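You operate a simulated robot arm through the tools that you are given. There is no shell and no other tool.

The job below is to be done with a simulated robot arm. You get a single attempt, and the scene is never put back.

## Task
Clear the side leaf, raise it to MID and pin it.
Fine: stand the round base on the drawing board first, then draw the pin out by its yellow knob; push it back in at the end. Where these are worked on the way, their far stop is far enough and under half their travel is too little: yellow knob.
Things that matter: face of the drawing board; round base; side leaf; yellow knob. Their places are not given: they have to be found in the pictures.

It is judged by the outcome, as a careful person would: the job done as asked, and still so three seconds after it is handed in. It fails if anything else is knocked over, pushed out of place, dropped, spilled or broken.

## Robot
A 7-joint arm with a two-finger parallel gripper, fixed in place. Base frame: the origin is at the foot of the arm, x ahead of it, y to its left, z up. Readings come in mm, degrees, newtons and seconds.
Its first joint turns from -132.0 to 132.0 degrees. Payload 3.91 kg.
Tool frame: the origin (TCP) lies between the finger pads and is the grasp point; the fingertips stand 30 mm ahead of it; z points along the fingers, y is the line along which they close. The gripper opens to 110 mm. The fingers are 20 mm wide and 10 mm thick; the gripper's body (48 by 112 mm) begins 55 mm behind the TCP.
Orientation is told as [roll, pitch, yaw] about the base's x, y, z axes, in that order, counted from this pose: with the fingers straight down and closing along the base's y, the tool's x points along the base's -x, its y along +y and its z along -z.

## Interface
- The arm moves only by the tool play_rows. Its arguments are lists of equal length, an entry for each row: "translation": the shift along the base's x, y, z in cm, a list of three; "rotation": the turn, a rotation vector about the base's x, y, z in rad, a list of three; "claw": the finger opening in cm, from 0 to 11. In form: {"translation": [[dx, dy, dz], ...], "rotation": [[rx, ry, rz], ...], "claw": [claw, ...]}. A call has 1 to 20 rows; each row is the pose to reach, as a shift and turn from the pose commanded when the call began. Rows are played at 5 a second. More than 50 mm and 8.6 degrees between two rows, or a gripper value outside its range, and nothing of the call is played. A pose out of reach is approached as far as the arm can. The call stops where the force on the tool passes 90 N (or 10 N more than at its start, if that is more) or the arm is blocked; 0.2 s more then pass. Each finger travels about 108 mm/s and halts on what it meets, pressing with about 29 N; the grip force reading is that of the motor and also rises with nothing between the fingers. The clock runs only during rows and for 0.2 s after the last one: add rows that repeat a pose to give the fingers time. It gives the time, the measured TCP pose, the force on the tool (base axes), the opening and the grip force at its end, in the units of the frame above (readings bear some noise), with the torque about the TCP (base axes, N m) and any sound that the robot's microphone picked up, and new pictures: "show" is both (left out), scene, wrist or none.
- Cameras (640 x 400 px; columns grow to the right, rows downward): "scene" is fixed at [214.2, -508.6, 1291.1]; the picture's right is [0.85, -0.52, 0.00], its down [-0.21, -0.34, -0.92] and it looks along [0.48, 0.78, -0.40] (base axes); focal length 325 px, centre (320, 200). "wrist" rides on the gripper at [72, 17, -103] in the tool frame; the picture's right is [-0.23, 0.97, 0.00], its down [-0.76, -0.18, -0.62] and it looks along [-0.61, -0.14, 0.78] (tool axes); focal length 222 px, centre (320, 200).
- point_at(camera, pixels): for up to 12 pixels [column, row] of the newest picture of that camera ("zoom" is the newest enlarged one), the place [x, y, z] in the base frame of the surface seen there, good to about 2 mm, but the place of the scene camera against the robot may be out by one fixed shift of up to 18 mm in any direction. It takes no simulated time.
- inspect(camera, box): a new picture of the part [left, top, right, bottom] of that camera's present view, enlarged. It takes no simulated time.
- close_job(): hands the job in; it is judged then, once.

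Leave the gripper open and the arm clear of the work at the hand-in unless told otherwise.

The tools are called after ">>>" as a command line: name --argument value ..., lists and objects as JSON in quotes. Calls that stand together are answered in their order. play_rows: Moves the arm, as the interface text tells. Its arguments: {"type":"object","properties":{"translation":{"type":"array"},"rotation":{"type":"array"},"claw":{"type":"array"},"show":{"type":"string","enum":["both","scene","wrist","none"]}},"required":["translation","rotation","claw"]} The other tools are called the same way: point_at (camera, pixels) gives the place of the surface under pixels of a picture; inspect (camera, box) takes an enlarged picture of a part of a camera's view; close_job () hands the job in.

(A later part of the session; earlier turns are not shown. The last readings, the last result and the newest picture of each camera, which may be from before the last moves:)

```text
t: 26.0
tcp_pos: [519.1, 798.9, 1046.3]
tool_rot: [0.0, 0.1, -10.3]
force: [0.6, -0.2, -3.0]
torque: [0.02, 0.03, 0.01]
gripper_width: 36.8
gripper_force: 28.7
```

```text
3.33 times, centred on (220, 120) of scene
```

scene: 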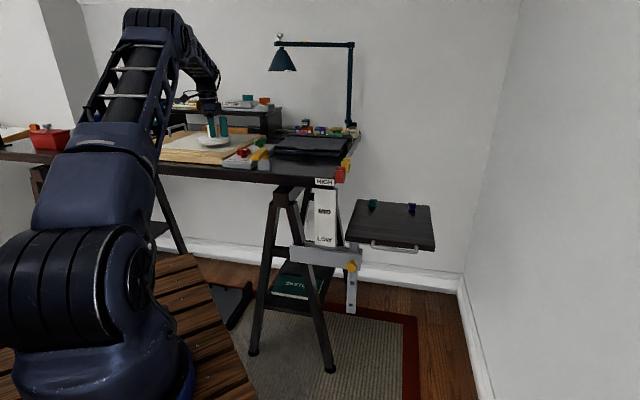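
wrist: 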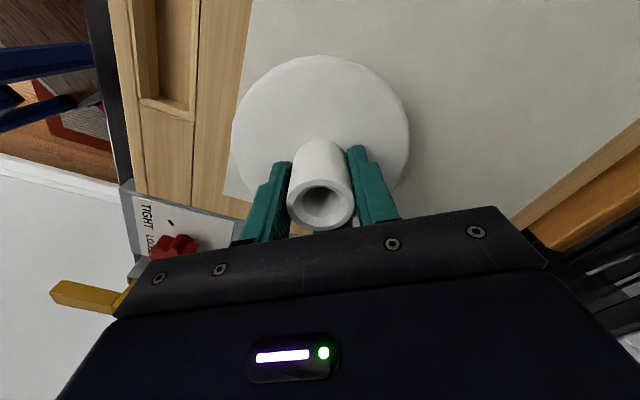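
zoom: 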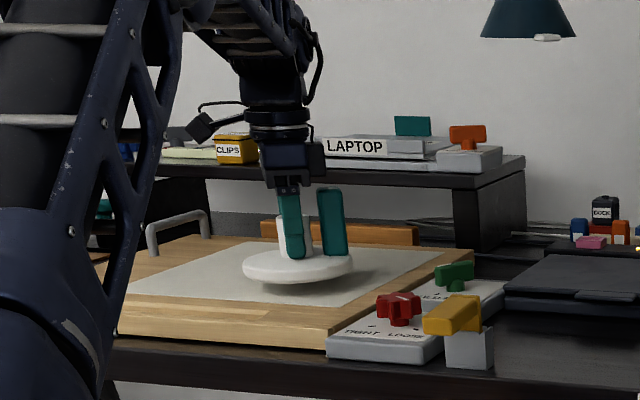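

The disc hovers over the paper, clear of the pencil groove. I'll lower slowly to just above contact.

>>> play_rows --translation '[[0, 0, -0.3], [0, 0, -0.6], [0, 0, -0.9], [0, 0, -1.2], [0, 0, -1.4], [0, 0, -1.5], [0, 0, -1.6], [0, 0, -1.6]]' --rotation '[[0, 0, 0], [0, 0, 0], [0, 0, 0], [0, 0, 0], [0, 0, 0], [0, 0, 0], [0, 0, 0], [0, 0, 0]]' --claw '[0, 0, 0, 0, 0, 0, 0, 0]' --show "none"

>>> play_rows --translation '[[0, 0, -0.05], [0, 0, -0.1], [0, 0, -0.15], [0, 0, -0.2], [0, 0, -0.2]]' --rotation '[[0, 0, 0], [0, 0, 0], [0, 0, 0], [0, 0, 0], [0, 0, 0]]' --claw '[0, 0, 0, 0, 0]'

>>> inspect --camera "scene" --box '[180, 100, 260, 170]'

```text
t: 27.8
tcp_pos: [519.7, 798.8, 1030.4]
tool_rot: [0.0, 0.0, -10.3]
force: [0.2, 0.1, -2.5]
torque: [0.03, 0.03, 0.02]
gripper_width: 36.9
gripper_force: 29.1
```

```text
t: 29.0
tcp_pos: [519.8, 799.2, 1028.5]
tool_rot: [-0.1, 0.0, -10.2]
force: [0.6, 0.0, -3.2]
torque: [0.03, 0.04, 0.0]
gripper_width: 37.0
gripper_force: 29.3
```

scene: 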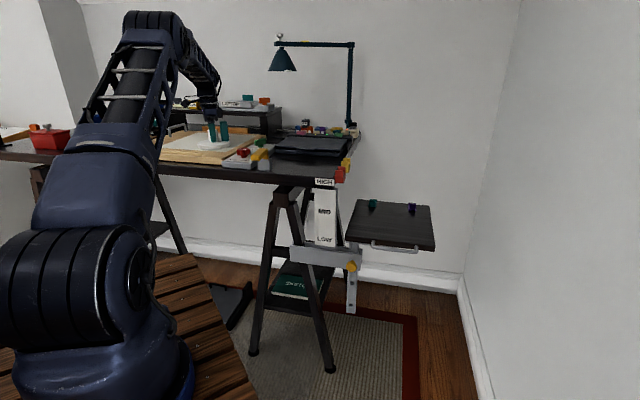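
wrist: 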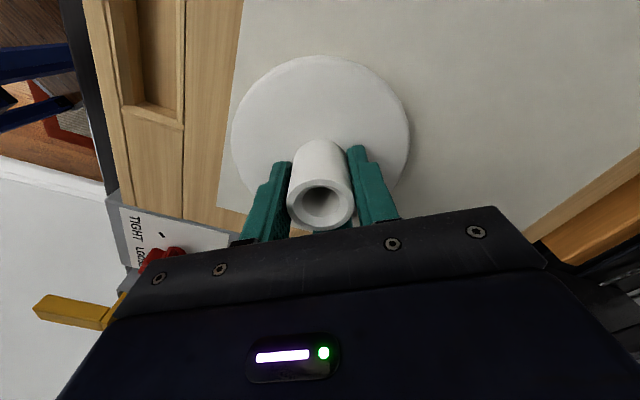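

```text
5.71 times, centred on (220, 135) of scene
```

zoom: 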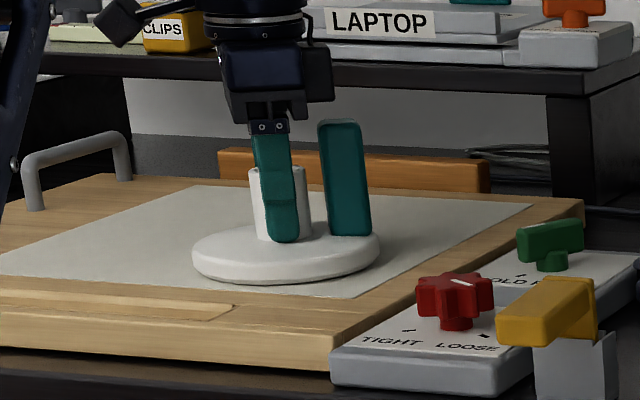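

Still bearing the −3 N weight, so it is not yet in contact. I'll continue down in 0.5 mm steps.

>>> play_rows --translation '[[0, 0, -0.05], [0, 0, -0.1], [0, 0, -0.1]]' --rotation '[[0, 0, 0], [0, 0, 0], [0, 0, 0]]' --claw '[0, 0, 0]' --show "none"

>>> play_rows --translation '[[0, 0, -0.05], [0, 0, -0.1], [0, 0, -0.1]]' --rotation '[[0, 0, 0], [0, 0, 0], [0, 0, 0]]' --claw '[0, 0, 0]' --show "none"

```text
t: 29.8
tcp_pos: [519.3, 799.8, 1027.3]
tool_rot: [0.0, 0.0, -10.2]
force: [-0.3, 0.3, -2.0]
torque: [-0.01, 0.03, 0.0]
gripper_width: 37.1
gripper_force: 29.0
```

```text
t: 30.6
tcp_pos: [519.6, 799.1, 1026.3]
tool_rot: [0.1, -0.1, -10.2]
force: [0.6, -0.2, -0.4]
torque: [-0.09, -0.08, 0.02]
gripper_width: 36.8
gripper_force: 29.5
```

The force is now near zero, so contact has begun. One more small step to confirm.

>>> play_rows --translation '[[0, 0, -0.05], [0, 0, -0.1], [0, 0, -0.1]]' --rotation '[[0, 0, 0], [0, 0, 0], [0, 0, 0]]' --claw '[0, 0, 0]' --show "none"

```text
t: 31.4
tcp_pos: [518.2, 798.9, 1026.8]
tool_rot: [0.1, 0.0, -10.3]
force: [3.2, 2.6, 12.3]
torque: [-0.53, 0.17, 0.06]
gripper_width: 36.9
gripper_force: 28.4
```

Firm contact at 12 N. I'll ease up 0.8 mm and open the fingers gradually.

>>> play_rows --translation '[[0, 0, 0.08], [0, 0, 0.08], [0, 0, 0.08], [0, 0, 0.08], [0, 0, 0.08], [0, 0, 0.08], [0, 0, 0.08]]' --rotation '[[0, 0, 0], [0, 0, 0], [0, 0, 0], [0, 0, 0], [0, 0, 0], [0, 0, 0], [0, 0, 0]]' --claw '[0, 3.6, 3.8, 4.2, 4.8, 5.5, 6]'

>>> inspect --camera "scene" --box '[180, 100, 260, 170]'

```text
t: 33.0
tcp_pos: [518.9, 798.8, 1026.7]
tool_rot: [0.0, -0.1, -10.2]
force: [-0.1, -0.2, 0.8]
torque: [0.03, 0.02, 0.03]
gripper_width: 59.7
gripper_force: 0.1
```

scene: 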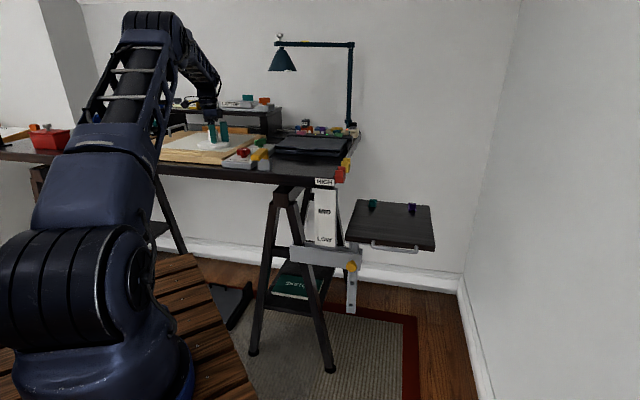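
wrist: 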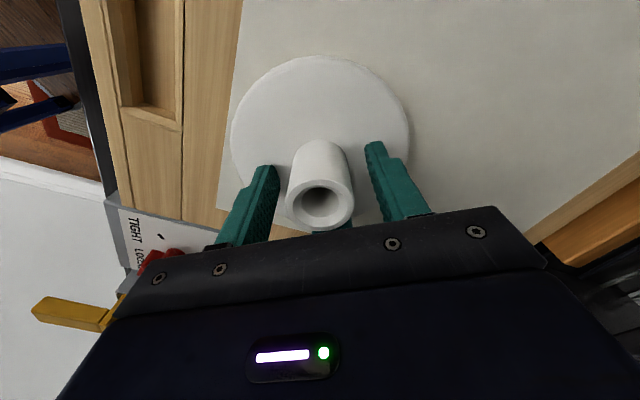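

```text
5.71 times, centred on (220, 135) of scene
```

zoom: 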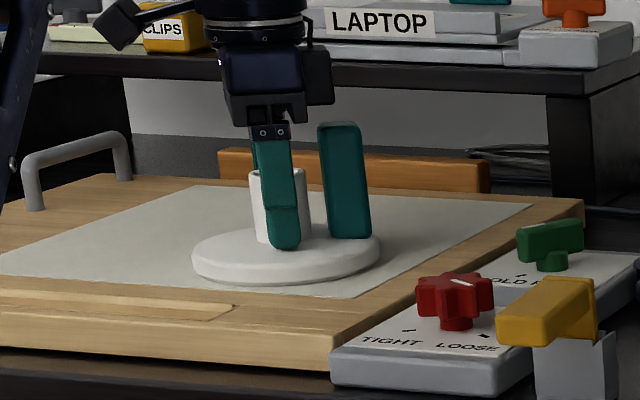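

Released, and the base stands upright on the paper. I'll raise straight up with the fingers a bit wider.

>>> play_rows --translation '[[0, 0, 0], [0, 0, 0.8], [0, 0, 2], [0, 0, 4], [0, 0, 6.5], [0, 0, 9.5], [0, 0, 12.5]]' --rotation '[[0, 0, 0], [0, 0, 0], [0, 0, 0], [0, 0, 0], [0, 0, 0], [0, 0, 0], [0, 0, 0]]' --claw '[6.5, 7, 7, 7, 7, 7, 7]'

>>> inspect --camera "scene" --box '[140, 60, 300, 180]'

```text
t: 34.6
tcp_pos: [519.5, 799.0, 1151.3]
tool_rot: [-0.1, -0.1, -10.2]
force: [0.0, -0.3, -0.3]
torque: [0.0, -0.01, -0.04]
gripper_width: 70.0
gripper_force: 0.1
```

scene: 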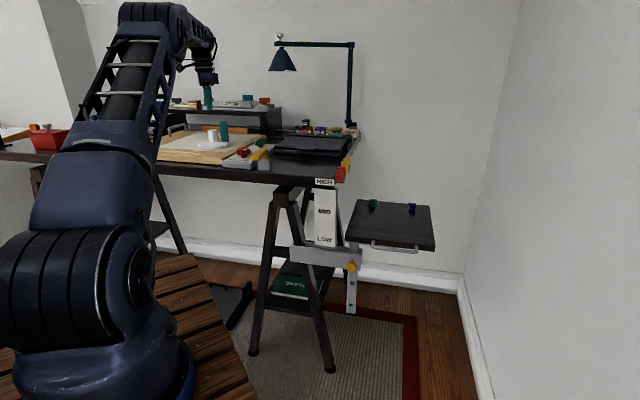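
wrist: 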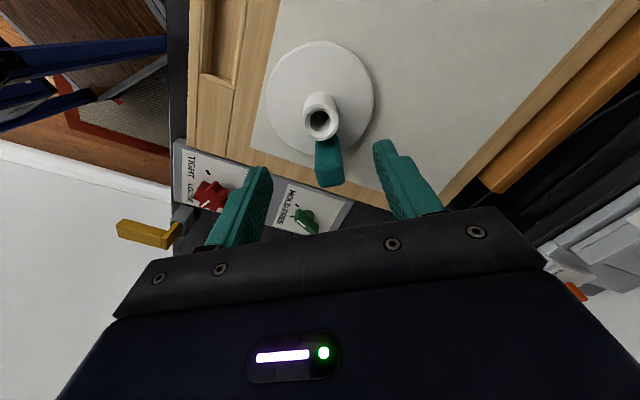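

```text
3.33 times, centred on (220, 120) of scene
```

zoom: 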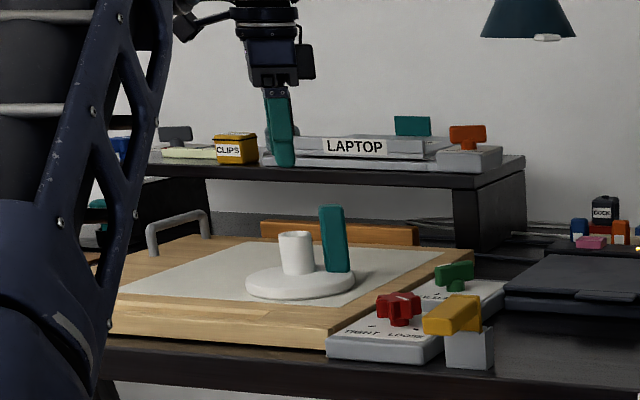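

The base stands well on the board. Now I'll look closely at what remains on the leaf.

>>> inspect --camera "scene" --box '[345, 190, 445, 252]'

>>> inspect --camera "scene" --box '[360, 192, 425, 222]'

>>> point_at --camera "zoom" --pixels '[[130, 110], [130, 80], [515, 155], [515, 125], [130, 140], [515, 190]]'

```text
6.40 times, centred on (395, 221) of scene
```

zoom: 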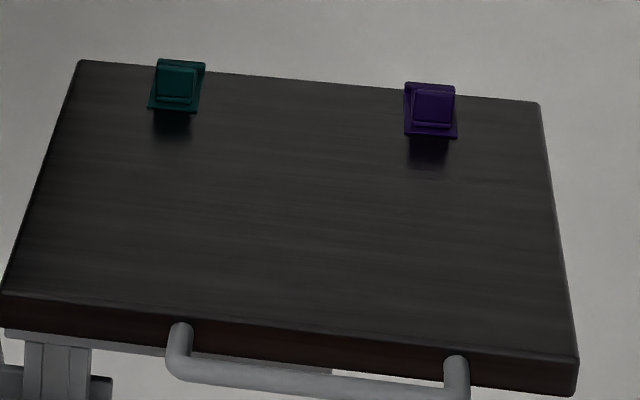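

```text
9.85 times, centred on (392, 207) of scene
```

zoom: 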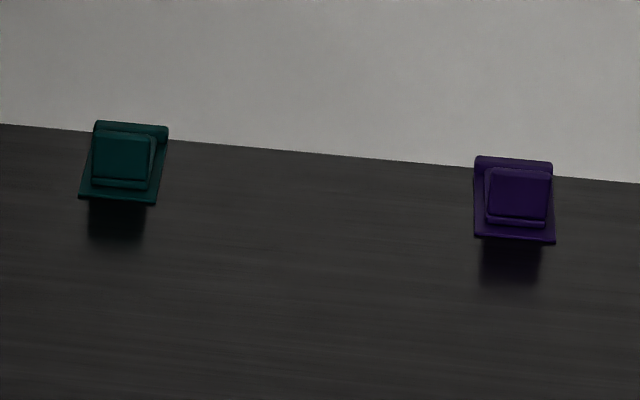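

```text
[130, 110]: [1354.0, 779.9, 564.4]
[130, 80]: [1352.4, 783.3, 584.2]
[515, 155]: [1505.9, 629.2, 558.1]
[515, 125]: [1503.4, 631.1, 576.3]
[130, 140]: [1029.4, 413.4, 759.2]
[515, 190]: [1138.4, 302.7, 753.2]
```

Only two small edge clips remain at the leaf's rear edge; they belong to the leaf. Next is the yellow knob. I'll swing back toward the front (z stays 1150) and turn to yaw +46° so the fingers can later straddle the knob sideways while the tool tips toward it.

>>> play_rows --translation '[[1.0, -2.9, 0], [1.9, -7.15, 0], [2.8, -11.6, 0], [3.8, -15.75, 0], [4.7, -20.0, 0], [5.5, -24.2, 0], [6.4, -28.1, 0], [7.1, -32.1, 0], [7.8, -35.9, 0], [8.4, -39.7, 0], [8.9, -43.3, 0], [9.3, -46.9, 0], [9.7, -50.5, 0], [9.95, -54.0, 0], [10.1, -57.4, 0], [10.1, -60.6, 0], [10.2, -62.7, 0], [10.2, -63.3, 0]]' --rotation '[[0, 0, 0.0545], [0, 0, 0.109], [0, 0, 0.1635], [0, 0, 0.218], [0, 0, 0.2725], [0, 0, 0.327], [0, 0, 0.3815], [0, 0, 0.436], [0, 0, 0.4905], [0, 0, 0.545], [0, 0, 0.5995], [0, 0, 0.654], [0, 0, 0.7085], [0, 0, 0.763], [0, 0, 0.8175], [0, 0, 0.872], [0, 0, 0.9265], [0, 0, 0.981]]' --claw '[7, 7, 7, 7, 7, 7, 7, 7, 7, 7, 7, 7, 7, 7, 7, 7, 7, 7]'

>>> inspect --camera "scene" --box '[140, 60, 300, 180]'

```text
t: 38.4
tcp_pos: [621.9, 166.3, 1150.3]
tool_rot: [-0.1, 0.0, 46.0]
force: [-0.1, -0.4, -1.2]
torque: [-0.01, -0.02, 0.0]
gripper_width: 70.2
gripper_force: 0.1
```

scene: 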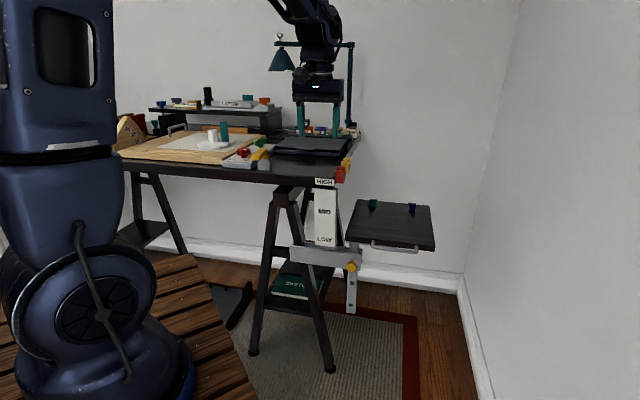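
wrist: 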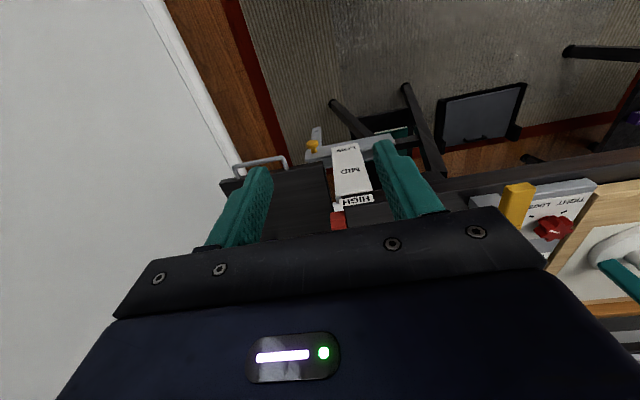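

```text
3.33 times, centred on (220, 120) of scene
```

zoom: 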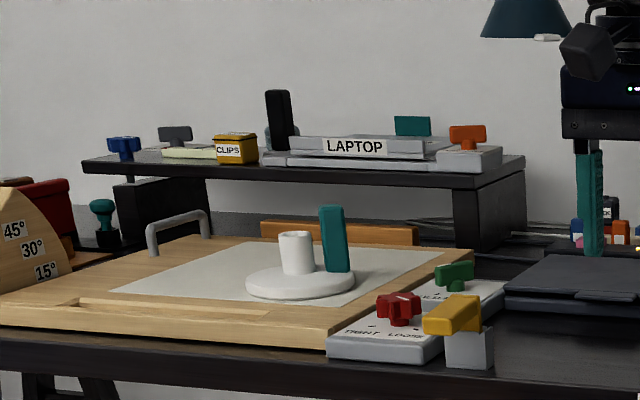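

All fine there. I'll descend in front of the knob while tipping the tool 50° (about the desk-right axis) so it faces the knob at 40° below horizontal, stopping about 100 mm short.

>>> play_rows --translation '[[0.65, 0.13, -2.9], [1.3, 0.26, -5.8], [1.97, 0.4, -8.6], [2.6, 0.53, -11.5], [3.3, 0.67, -14.4], [3.9, 0.8, -17.3], [4.6, 0.93, -20.1], [5.2, 1.07, -23], [5.9, 1.2, -25.9], [6.6, 1.33, -28.8], [7.2, 1.47, -31.7], [7.9, 1.6, -34.5], [8.5, 1.73, -37.4], [9.2, 1.87, -40.3], [9.8, 2.0, -43.2], [10.5, 2.13, -46], [11.1, 2.27, -48.9], [11.8, 2.4, -51.8], [11.8, 2.4, -51.8]]' --rotation '[[0.0349, -0.0337, 0], [0.0698, -0.0674, 0], [0.1047, -0.1011, 0], [0.1396, -0.1348, 0], [0.1745, -0.1685, 0], [0.2094, -0.2022, 0], [0.2443, -0.2359, 0], [0.2792, -0.2696, 0], [0.3141, -0.3033, 0], [0.349, -0.337, 0], [0.3839, -0.3707, 0], [0.4188, -0.4044, 0], [0.4537, -0.4381, 0], [0.4886, -0.4718, 0], [0.5235, -0.5055, 0], [0.5584, -0.5392, 0], [0.5933, -0.5729, 0], [0.6282, -0.6066, 0], [0.6282, -0.6066, 0]]' --claw '[7, 7, 7, 7, 7, 7, 7, 7, 7, 7, 7, 7, 7, 7, 7, 7, 7, 7, 7]'

```text
t: 42.4
tcp_pos: [738.9, 189.3, 634.5]
tool_rot: [-0.1, -50.1, 45.9]
force: [0.9, -0.2, 0.4]
torque: [-0.03, -0.01, 0.0]
gripper_width: 69.7
gripper_force: 0.1
```

scene: 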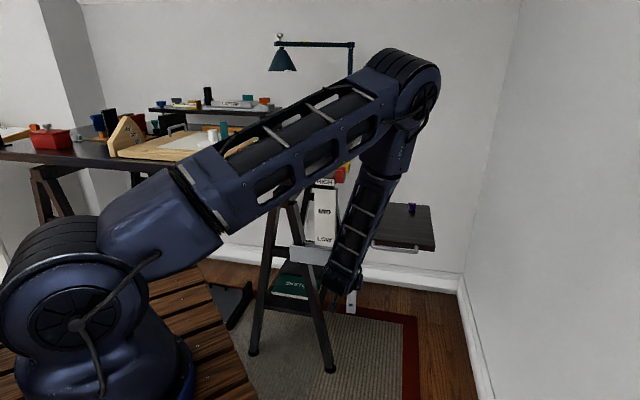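
wrist: 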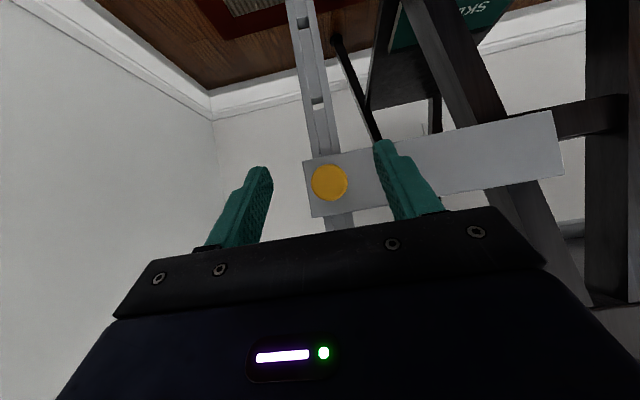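

Very good view of the knob at (330, 183), the bracket and the post holes at (316, 104) and (303, 20). I'll measure them.

>>> inspect --camera "wrist" --box '[250, 0, 410, 240]'

>>> point_at --camera "wrist" --pixels '[[330, 183], [314, 183], [346, 183], [330, 167], [330, 200], [370, 160], [450, 160], [326, 101], [304, 103], [313, 20], [293, 22], [316, 103]]'

```text
1.67 times, centred on (330, 120) of wrist
```

zoom: 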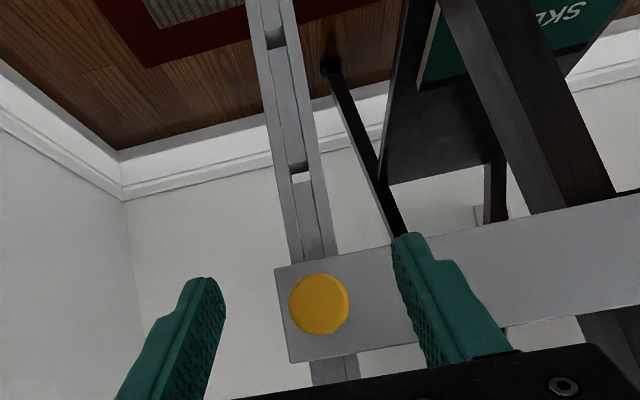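

```text
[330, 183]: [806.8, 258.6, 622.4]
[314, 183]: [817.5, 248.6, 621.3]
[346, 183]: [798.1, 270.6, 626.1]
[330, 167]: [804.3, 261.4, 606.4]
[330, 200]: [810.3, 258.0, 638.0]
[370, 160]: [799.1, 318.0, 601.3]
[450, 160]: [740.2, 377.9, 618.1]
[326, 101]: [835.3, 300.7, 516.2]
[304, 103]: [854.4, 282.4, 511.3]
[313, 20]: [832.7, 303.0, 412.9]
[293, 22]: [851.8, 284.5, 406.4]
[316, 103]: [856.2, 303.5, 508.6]
```

The pin axis is at z≈622 with the knob's front face centre at (807.6, 259.6), the bracket plane lies 36 mm behind it, and the depth direction is 45°. I'll line up and approach along the axis to about 25 mm short.

>>> play_rows --translation '[[0.7, 0.8, -0.4], [1.6, 1.7, -0.9], [2.6, 2.75, -1.25], [3.6, 3.75, -1.25], [4.5, 4.7, -1.25], [5.2, 5.35, -1.25], [5.2, 5.35, -1.25]]' --rotation '[[0, 0, -0.005], [0, 0, -0.01], [0, 0, -0.016], [0, 0, -0.016], [0, 0, -0.016], [0, 0, -0.016], [0, 0, -0.016]]' --claw '[7, 7, 7, 6.5, 6, 6, 6]'

>>> inspect --camera "scene" --box '[270, 160, 450, 320]'

>>> point_at --camera "wrist" --pixels '[[330, 183], [320, 190], [312, 190], [350, 190], [330, 175], [330, 210]]'

```text
t: 44.0
tcp_pos: [791.1, 243.8, 620.5]
tool_rot: [0.0, -50.0, 45.0]
force: [-0.5, 0.4, 0.0]
torque: [-0.01, -0.01, -0.01]
gripper_width: 60.2
gripper_force: 0.1
```

scene: 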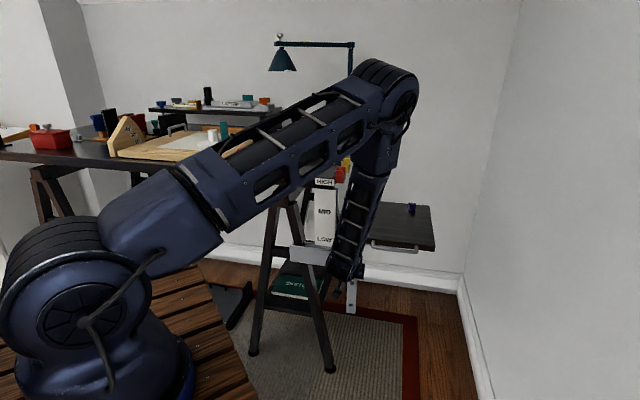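
wrist: 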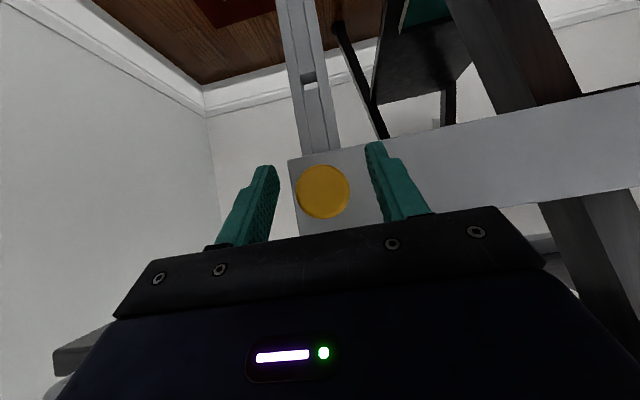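

```text
2.50 times, centred on (360, 240) of scene
```

zoom: 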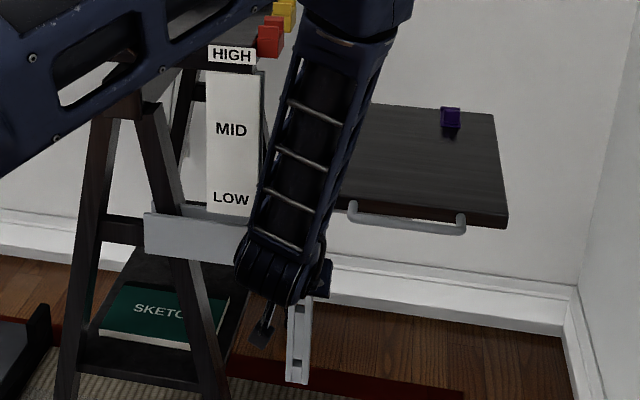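

```text
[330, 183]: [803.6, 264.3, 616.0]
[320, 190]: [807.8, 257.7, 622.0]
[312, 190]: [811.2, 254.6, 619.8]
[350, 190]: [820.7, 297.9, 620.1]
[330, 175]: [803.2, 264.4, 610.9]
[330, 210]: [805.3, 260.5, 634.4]
```

The knob is centred between the fingers (image centre (323, 191)). Before the last 24 mm, I'll check the forearm's clearance from the leaf and desk.

>>> point_at --camera "scene" --pixels '[[362, 190], [372, 215], [365, 240], [380, 180], [352, 190], [356, 225], [344, 262], [385, 170], [400, 145], [355, 175]]'

```text
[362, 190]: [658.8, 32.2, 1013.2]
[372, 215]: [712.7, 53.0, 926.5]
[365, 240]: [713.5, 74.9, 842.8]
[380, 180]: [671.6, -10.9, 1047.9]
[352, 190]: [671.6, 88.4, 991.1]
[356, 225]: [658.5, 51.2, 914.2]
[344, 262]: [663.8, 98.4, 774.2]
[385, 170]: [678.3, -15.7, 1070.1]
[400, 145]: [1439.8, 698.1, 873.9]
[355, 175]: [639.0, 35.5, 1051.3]
```

The forearm is about 180 mm in front of the leaf, so it is clear. I'll make the final approach slowly and then close on the knob.

>>> play_rows --translation '[[0.4, 0.4, 0.1], [0.8, 0.8, 0.15], [1.2, 1.2, 0.15], [1.5, 1.5, 0.15], [1.7, 1.7, 0.15], [1.7, 1.7, 0.15]]' --rotation '[[0, 0, 0], [0, 0, 0], [0, 0, 0], [0, 0, 0], [0, 0, 0], [0, 0, 0]]' --claw '[6, 6, 6, 6, 6, 5]'

```text
t: 45.4
tcp_pos: [809.1, 260.4, 622.3]
tool_rot: [0.1, -50.0, 45.1]
force: [0.9, -0.5, -0.2]
torque: [-0.01, -0.02, 0.03]
gripper_width: 50.1
gripper_force: 0.0
```

scene: 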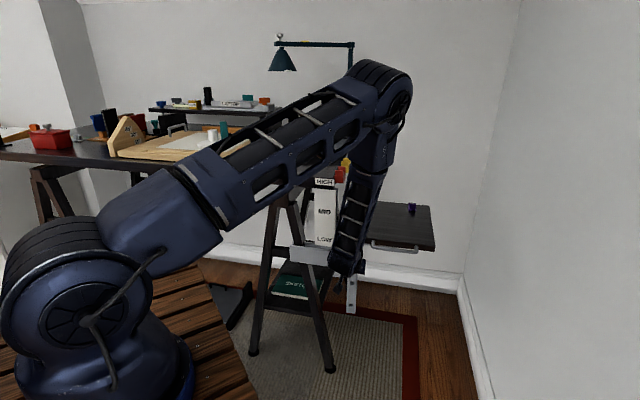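
wrist: 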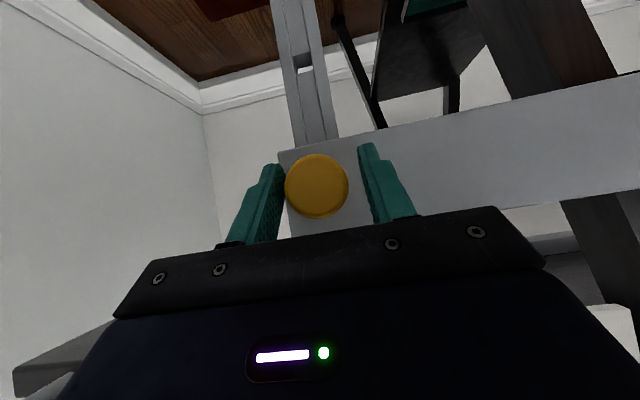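

The knob sits about 1.5 mm toward the left finger. I'll shift a touch and close firmly on the head.

>>> play_rows --translation '[[0.08, -0.08, 0], [0.08, -0.08, 0], [0.08, -0.08, 0], [0.08, -0.08, 0], [0.08, -0.08, 0], [0.08, -0.08, 0], [0.08, -0.08, 0], [0.08, -0.08, 0]]' --rotation '[[0, 0, 0], [0, 0, 0], [0, 0, 0], [0, 0, 0], [0, 0, 0], [0, 0, 0], [0, 0, 0], [0, 0, 0]]' --claw '[4.5, 4.0, 3.6, 3.2, 2, 0, 0, 0]'

```text
t: 47.2
tcp_pos: [810.0, 259.6, 622.8]
tool_rot: [-0.1, -50.0, 45.0]
force: [14.0, -14.7, -0.6]
torque: [-0.08, 0.0, -0.21]
gripper_width: 36.9
gripper_force: 44.6
```

scene: 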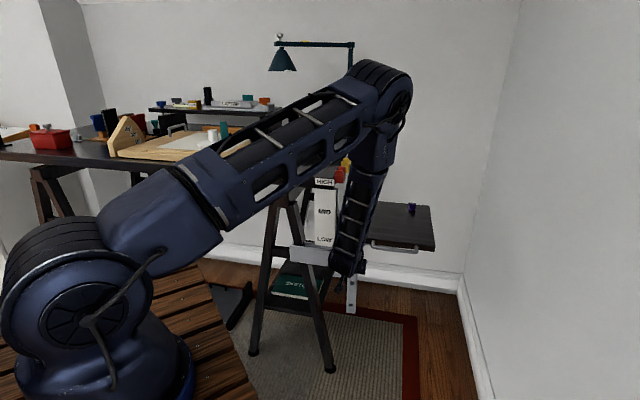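
wrist: 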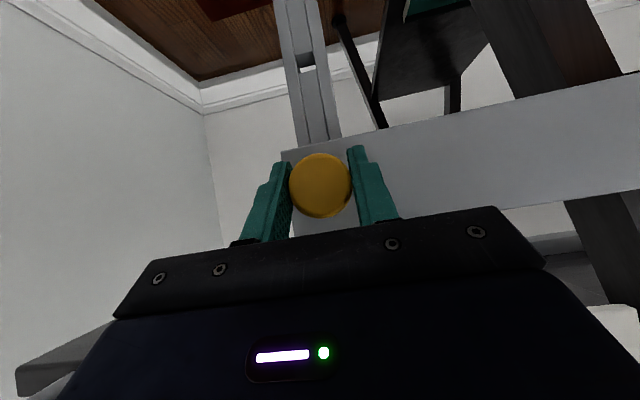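

Gripped (36.9 mm) with a 20 N side load toward the desk-right. I'll shift slightly that way to relieve it.

>>> play_rows --translation '[[0.05, -0.05, 0], [0.08, -0.08, 0], [0.08, -0.08, 0]]' --rotation '[[0, 0, 0], [0, 0, 0], [0, 0, 0]]' --claw '[0, 0, 0]' --show "none"

```text
t: 48.0
tcp_pos: [810.5, 258.9, 622.0]
tool_rot: [0.1, -50.0, 44.9]
force: [12.2, -12.3, -4.6]
torque: [-0.06, 0.01, -0.11]
gripper_width: 36.6
gripper_force: 45.0
```

>>> play_rows --translation '[[0.08, -0.08, 0], [0.15, -0.15, 0], [0.15, -0.15, 0]]' --rotation '[[0, 0, 0], [0, 0, 0], [0, 0, 0]]' --claw '[0, 0, 0]' --show "none"

```text
t: 48.8
tcp_pos: [810.8, 258.4, 622.9]
tool_rot: [0.2, -50.0, 45.1]
force: [-4.0, 4.2, -9.3]
torque: [0.04, 0.05, 0.08]
gripper_width: 36.9
gripper_force: 45.2
```

The side load is small now. I'll start drawing the pin straight out along −depth in small steps.

>>> play_rows --translation '[[-0.15, -0.15, 0], [-0.35, -0.35, 0], [-0.55, -0.55, 0], [-0.8, -0.8, 0], [-0.8, -0.8, 0]]' --rotation '[[0, 0, 0], [0, 0, 0], [0, 0, 0], [0, 0, 0], [0, 0, 0]]' --claw '[0, 0, 0, 0, 0]'

>>> inspect --camera "wrist" --box '[250, 80, 410, 240]'

```text
t: 50.0
tcp_pos: [802.9, 250.5, 621.3]
tool_rot: [0.1, -50.0, 45.1]
force: [-19.4, 19.8, -12.6]
torque: [0.12, -0.03, 0.23]
gripper_width: 36.7
gripper_force: 44.9
```

scene: 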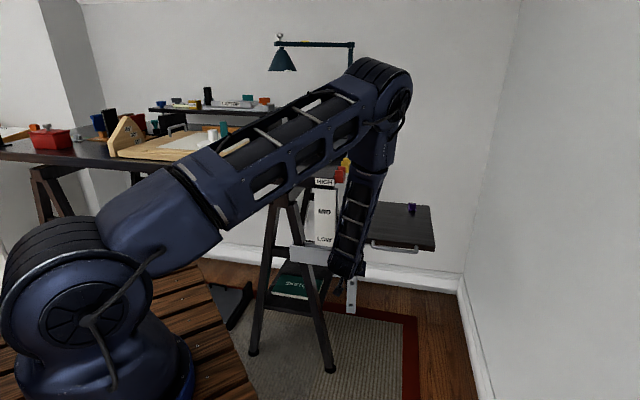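
wrist: 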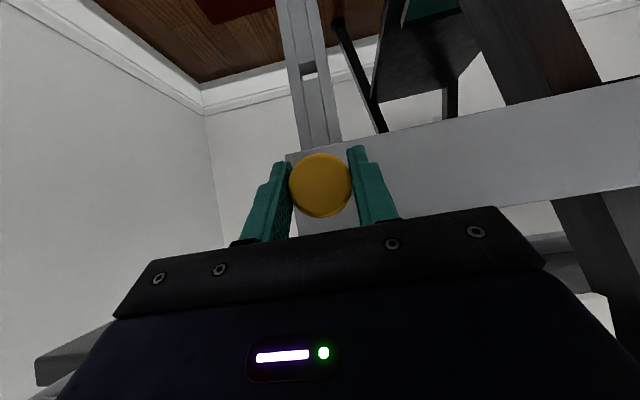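

```text
2.50 times, centred on (330, 160) of wrist
```

zoom: 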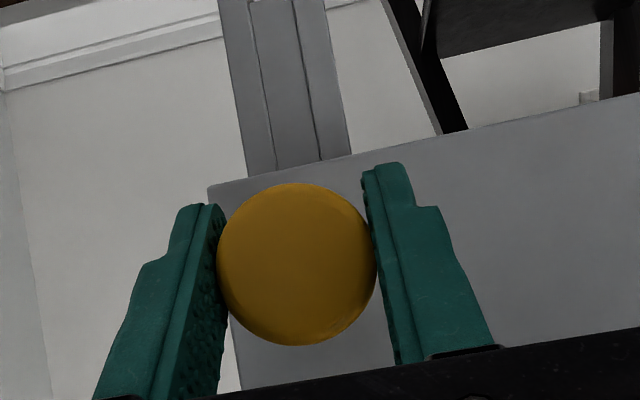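

The knob moves with the gripper with almost no axial resistance, but there is a side load of 27 N. I'll ease sideways and down a little, then continue.

>>> play_rows --translation '[[-0.05, 0.05, -0.05], [-0.1, 0.1, -0.1], [-0.1, 0.1, -0.1]]' --rotation '[[0, 0, 0], [0, 0, 0], [0, 0, 0]]' --claw '[0, 0, 0]' --show "none"

```text
t: 50.8
tcp_pos: [802.7, 250.3, 622.0]
tool_rot: [0.0, -50.1, 45.1]
force: [-16.4, 16.4, 0.8]
torque: [0.02, 0.05, 0.24]
gripper_width: 36.7
gripper_force: 45.2
```

>>> play_rows --translation '[[-0.07, 0.07, 0], [-0.14, 0.14, 0], [-0.14, 0.14, 0]]' --rotation '[[0, 0, 0], [0, 0, 0], [0, 0, 0]]' --claw '[0, 0, 0]' --show "none"

```text
t: 51.6
tcp_pos: [801.3, 250.9, 622.7]
tool_rot: [-0.1, -50.1, 45.0]
force: [-2.5, 0.7, 5.2]
torque: [0.04, -0.14, 0.0]
gripper_width: 37.0
gripper_force: 44.8
```

The loads are near zero. I'll continue drawing out.

>>> play_rows --translation '[[-0.25, -0.25, 0], [-0.5, -0.5, 0], [-0.75, -0.75, 0], [-1.0, -1.0, 0], [-1.0, -1.0, 0]]' --rotation '[[0, 0, 0], [0, 0, 0], [0, 0, 0], [0, 0, 0], [0, 0, 0]]' --claw '[0, 0, 0, 0, 0]'

>>> inspect --camera "wrist" --box '[250, 80, 410, 240]'

```text
t: 52.8
tcp_pos: [791.1, 240.2, 622.4]
tool_rot: [0.0, -50.2, 45.0]
force: [9.4, -10.5, 16.8]
torque: [0.2, -0.34, -0.15]
gripper_width: 36.7
gripper_force: 44.9
```

scene: 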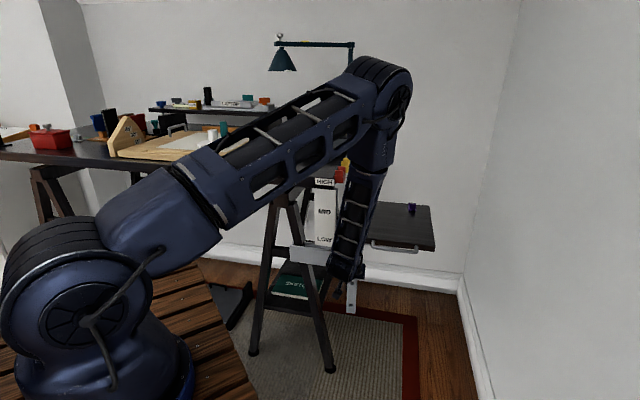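
wrist: 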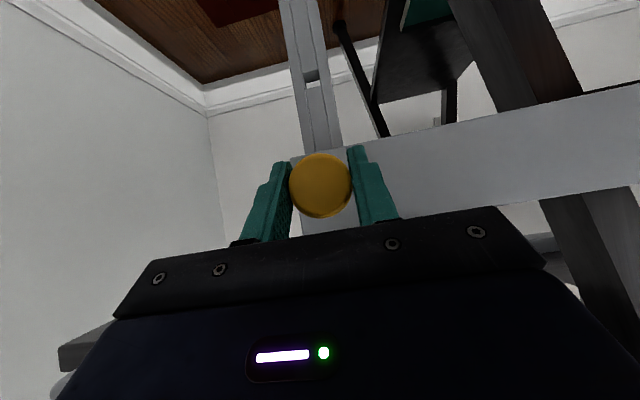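

```text
2.50 times, centred on (330, 160) of wrist
```

zoom: 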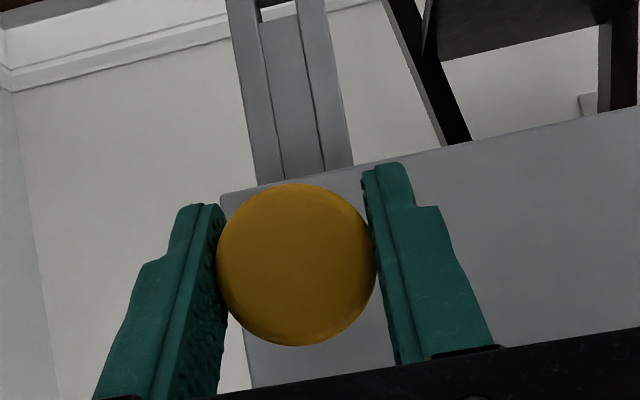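

About 26 mm drawn so far with no axial resistance. I'll correct slightly (up and toward the right) and keep pulling.

>>> play_rows --translation '[[0.04, -0.04, 0.06], [0.07, -0.07, 0.12], [-0.18, -0.32, 0.12], [-0.43, -0.57, 0.12], [-0.68, -0.82, 0.12], [-0.68, -0.82, 0.12]]' --rotation '[[0, 0, 0], [0, 0, 0], [0, 0, 0], [0, 0, 0], [0, 0, 0], [0, 0, 0]]' --claw '[0, 0, 0, 0, 0, 0]'

>>> inspect --camera "wrist" --box '[250, 80, 410, 240]'

```text
t: 54.2
tcp_pos: [785.6, 233.5, 622.2]
tool_rot: [0.0, -50.1, 45.1]
force: [32.7, 11.2, -18.8]
torque: [-0.06, 0.06, -0.06]
gripper_width: 36.6
gripper_force: 44.5
```

scene: 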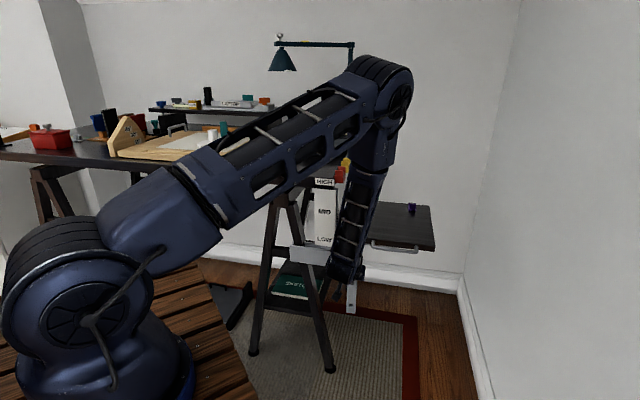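
wrist: 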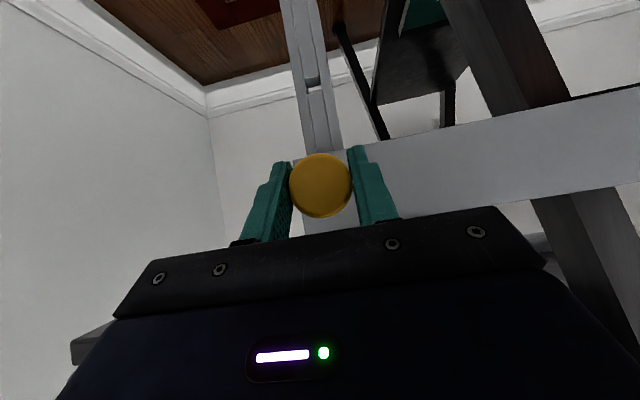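

```text
2.50 times, centred on (330, 160) of wrist
```

zoom: 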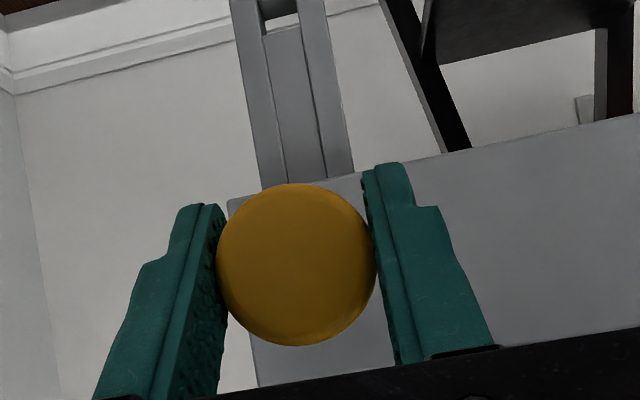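

Axial resistance has jumped to 31 N after about 35 mm of travel, which looks like the far stop. I'll pull just 1 mm more to tell a stop from a catch.

>>> play_rows --translation '[[-0.03, -0.03, -0.05], [-0.06, -0.06, -0.1], [-0.06, -0.06, -0.1]]' --rotation '[[0, 0, 0], [0, 0, 0], [0, 0, 0]]' --claw '[0, 0, 0]' --show "none"

```text
t: 55.0
tcp_pos: [785.3, 233.3, 621.4]
tool_rot: [0.0, -50.2, 45.1]
force: [39.7, 14.2, -2.0]
torque: [0.04, -0.1, -0.07]
gripper_width: 36.9
gripper_force: 44.9
```

That is a hard stop. I'll relieve the pull and side load, then open the fingers slowly and see whether the pin stays out.

>>> play_rows --translation '[[0.12, 0.05, 0], [0.26, 0.1, 0], [0.26, 0.1, 0], [0.26, 0.1, 0]]' --rotation '[[0, 0, 0], [0, 0, 0], [0, 0, 0], [0, 0, 0]]' --claw '[0, 0, 0, 0]' --show "none"

>>> play_rows --translation '[[0, 0, 0], [0, 0, 0], [0, 0, 0], [0, 0, 0], [0, 0, 0]]' --rotation '[[0, 0, 0], [0, 0, 0], [0, 0, 0], [0, 0, 0], [0, 0, 0]]' --claw '[3.7, 3.9, 4.3, 5, 6]'

>>> point_at --camera "wrist" --pixels '[[320, 185], [310, 185], [332, 185]]'

```text
t: 56.0
tcp_pos: [785.5, 235.0, 621.8]
tool_rot: [-0.1, -50.0, 45.0]
force: [6.6, -1.7, 27.7]
torque: [0.05, -0.11, 0.0]
gripper_width: 36.9
gripper_force: 44.5
```

```text
t: 57.2
tcp_pos: [786.2, 234.1, 620.9]
tool_rot: [0.1, -49.9, 45.0]
force: [0.9, 0.1, -0.6]
torque: [0.0, -0.01, 0.0]
gripper_width: 59.9
gripper_force: 0.1
```

scene: 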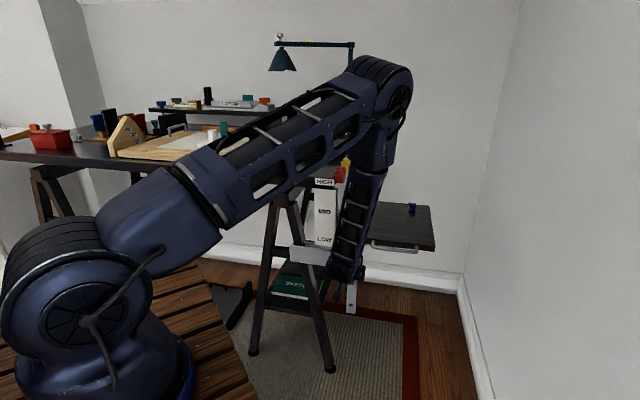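
wrist: 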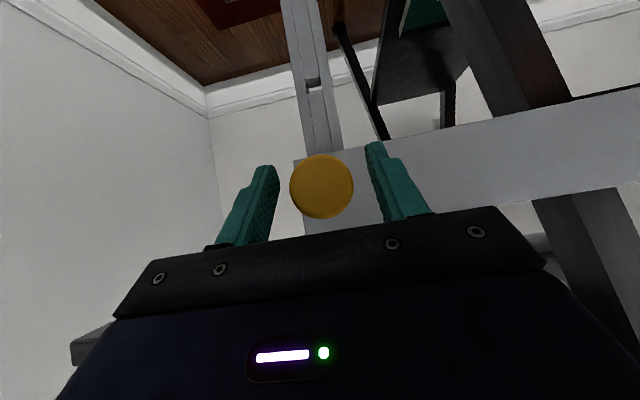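

```text
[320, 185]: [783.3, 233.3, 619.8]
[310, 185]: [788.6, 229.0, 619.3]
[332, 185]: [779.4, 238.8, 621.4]
```

The pin stays out: the knob front is now at depth 719, up from 754, and the leaf is unchanged. I'll back the fingers off the knob along the tool axis.

>>> play_rows --translation '[[-0.8, -0.8, 0.9], [-1.7, -1.7, 2.0], [-2.7, -2.7, 3.2], [-3.8, -3.8, 4.5], [-4.9, -4.9, 5.8], [-4.9, -4.9, 5.8]]' --rotation '[[0, 0, 0], [0, 0, 0], [0, 0, 0], [0, 0, 0], [0, 0, 0], [0, 0, 0]]' --claw '[6, 6, 6, 6, 6, 6]'

>>> inspect --camera "wrist" --box '[240, 0, 420, 220]'

```text
t: 58.6
tcp_pos: [737.6, 184.0, 679.3]
tool_rot: [0.0, -50.0, 45.1]
force: [-0.6, 0.0, -0.2]
torque: [0.01, 0.0, -0.03]
gripper_width: 60.0
gripper_force: 0.1
```

scene: 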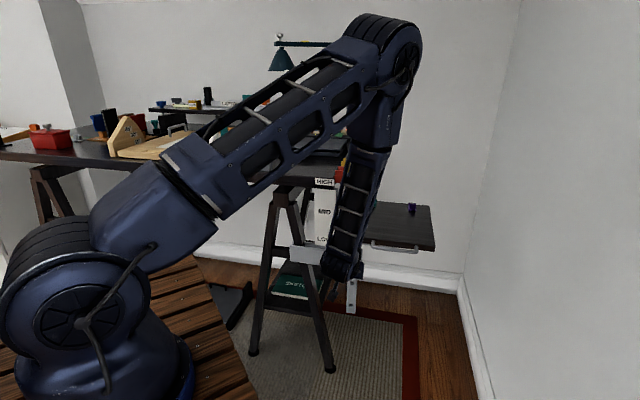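
wrist: 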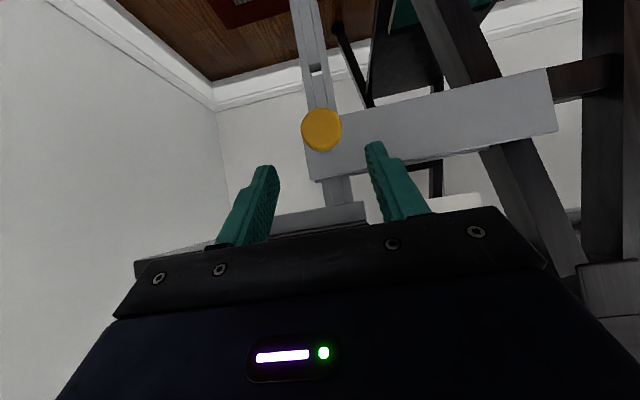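

```text
1.82 times, centred on (330, 110) of wrist
```

zoom: 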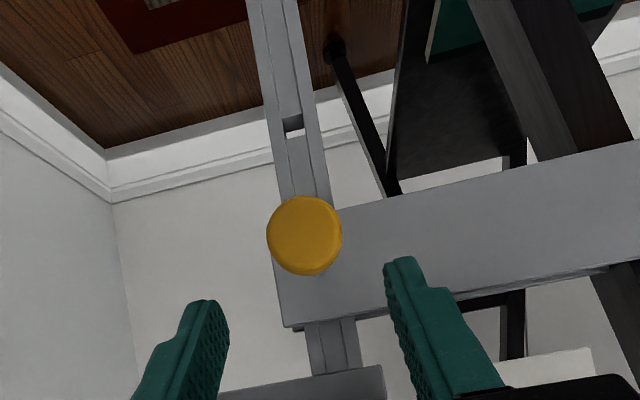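

Clear of the knob. Now I'll roll the tool to horizontal with the fingers closing vertically, moving to a spot in front of the leaf's handle about 110 mm short of the bar.

>>> play_rows --translation '[[0.51, -0.76, 0.33], [1.03, -1.53, 0.66], [1.54, -2.29, 0.99], [2.05, -3.06, 1.33], [2.56, -3.82, 1.66], [3.08, -4.59, 1.99], [3.59, -5.35, 2.32], [4.1, -6.12, 2.65], [4.61, -6.88, 2.98], [5.13, -7.65, 3.31], [5.64, -8.41, 3.64], [6.15, -9.18, 3.98], [6.66, -9.94, 4.31], [7.18, -10.71, 4.64], [7.69, -11.47, 4.97], [7.69, -11.47, 4.97]]' --rotation '[[0.0965, 0.0449, -0.0365], [0.1931, 0.0899, -0.0729], [0.2896, 0.1348, -0.1094], [0.3861, 0.1797, -0.1459], [0.4827, 0.2247, -0.1823], [0.5792, 0.2696, -0.2188], [0.6757, 0.3145, -0.2553], [0.7723, 0.3595, -0.2917], [0.8688, 0.4044, -0.3282], [0.9653, 0.4493, -0.3647], [1.0619, 0.4943, -0.4011], [1.1584, 0.5392, -0.4376], [1.2549, 0.5841, -0.4741], [1.3515, 0.6291, -0.5105], [1.448, 0.674, -0.547], [1.448, 0.674, -0.547]]' --claw '[6, 6, 6, 6, 6, 6, 6, 6, 6, 6, 6, 6, 6, 6, 6, 6]'

```text
t: 62.0
tcp_pos: [813.8, 69.3, 730.0]
tool_rot: [90.1, 0.0, -45.1]
force: [-1.0, 0.1, 0.8]
torque: [0.0, -0.02, -0.02]
gripper_width: 60.1
gripper_force: 0.0
```

scene: 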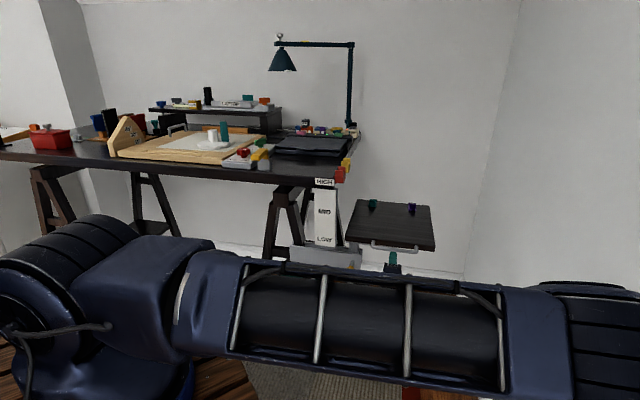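
wrist: 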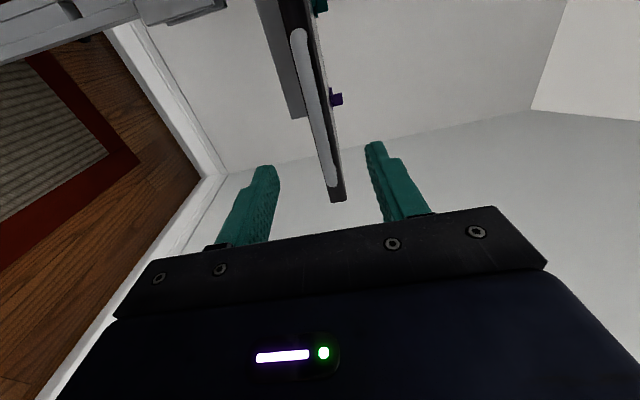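

The tool is now horizontal (fingers stacked vertically); the arm re-postured with its elbow to the side, without contact. I'll zoom the wrist view on the handle and measure it.

>>> inspect --camera "wrist" --box '[230, 0, 410, 230]'

>>> point_at --camera "wrist" --pixels '[[298, 40], [306, 80], [314, 110], [321, 140], [328, 170], [333, 185], [300, 60], [312, 60], [289, 60], [330, 160]]'

>>> inspect --camera "scene" --box '[330, 190, 450, 280]'

```text
1.74 times, centred on (320, 115) of wrist
```

zoom: 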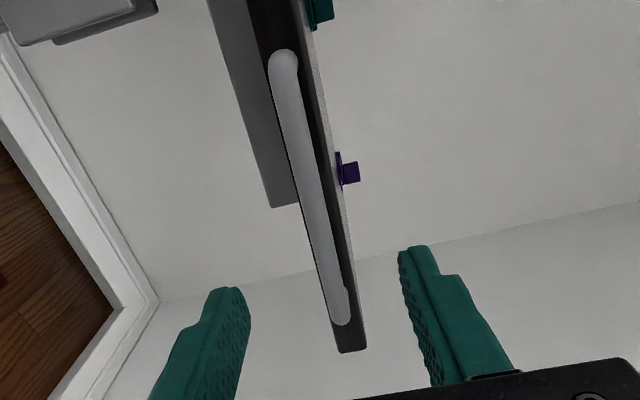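

```text
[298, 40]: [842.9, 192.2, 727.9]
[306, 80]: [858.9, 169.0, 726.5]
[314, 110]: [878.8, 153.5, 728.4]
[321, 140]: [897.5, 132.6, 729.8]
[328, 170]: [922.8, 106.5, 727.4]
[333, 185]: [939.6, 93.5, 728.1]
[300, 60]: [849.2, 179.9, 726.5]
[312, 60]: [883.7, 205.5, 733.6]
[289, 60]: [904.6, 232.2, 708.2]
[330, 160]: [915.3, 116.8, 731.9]
```

```text
4.44 times, centred on (390, 235) of scene
```

zoom: 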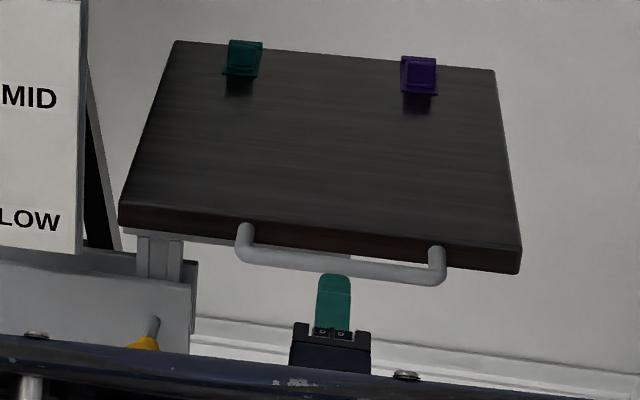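

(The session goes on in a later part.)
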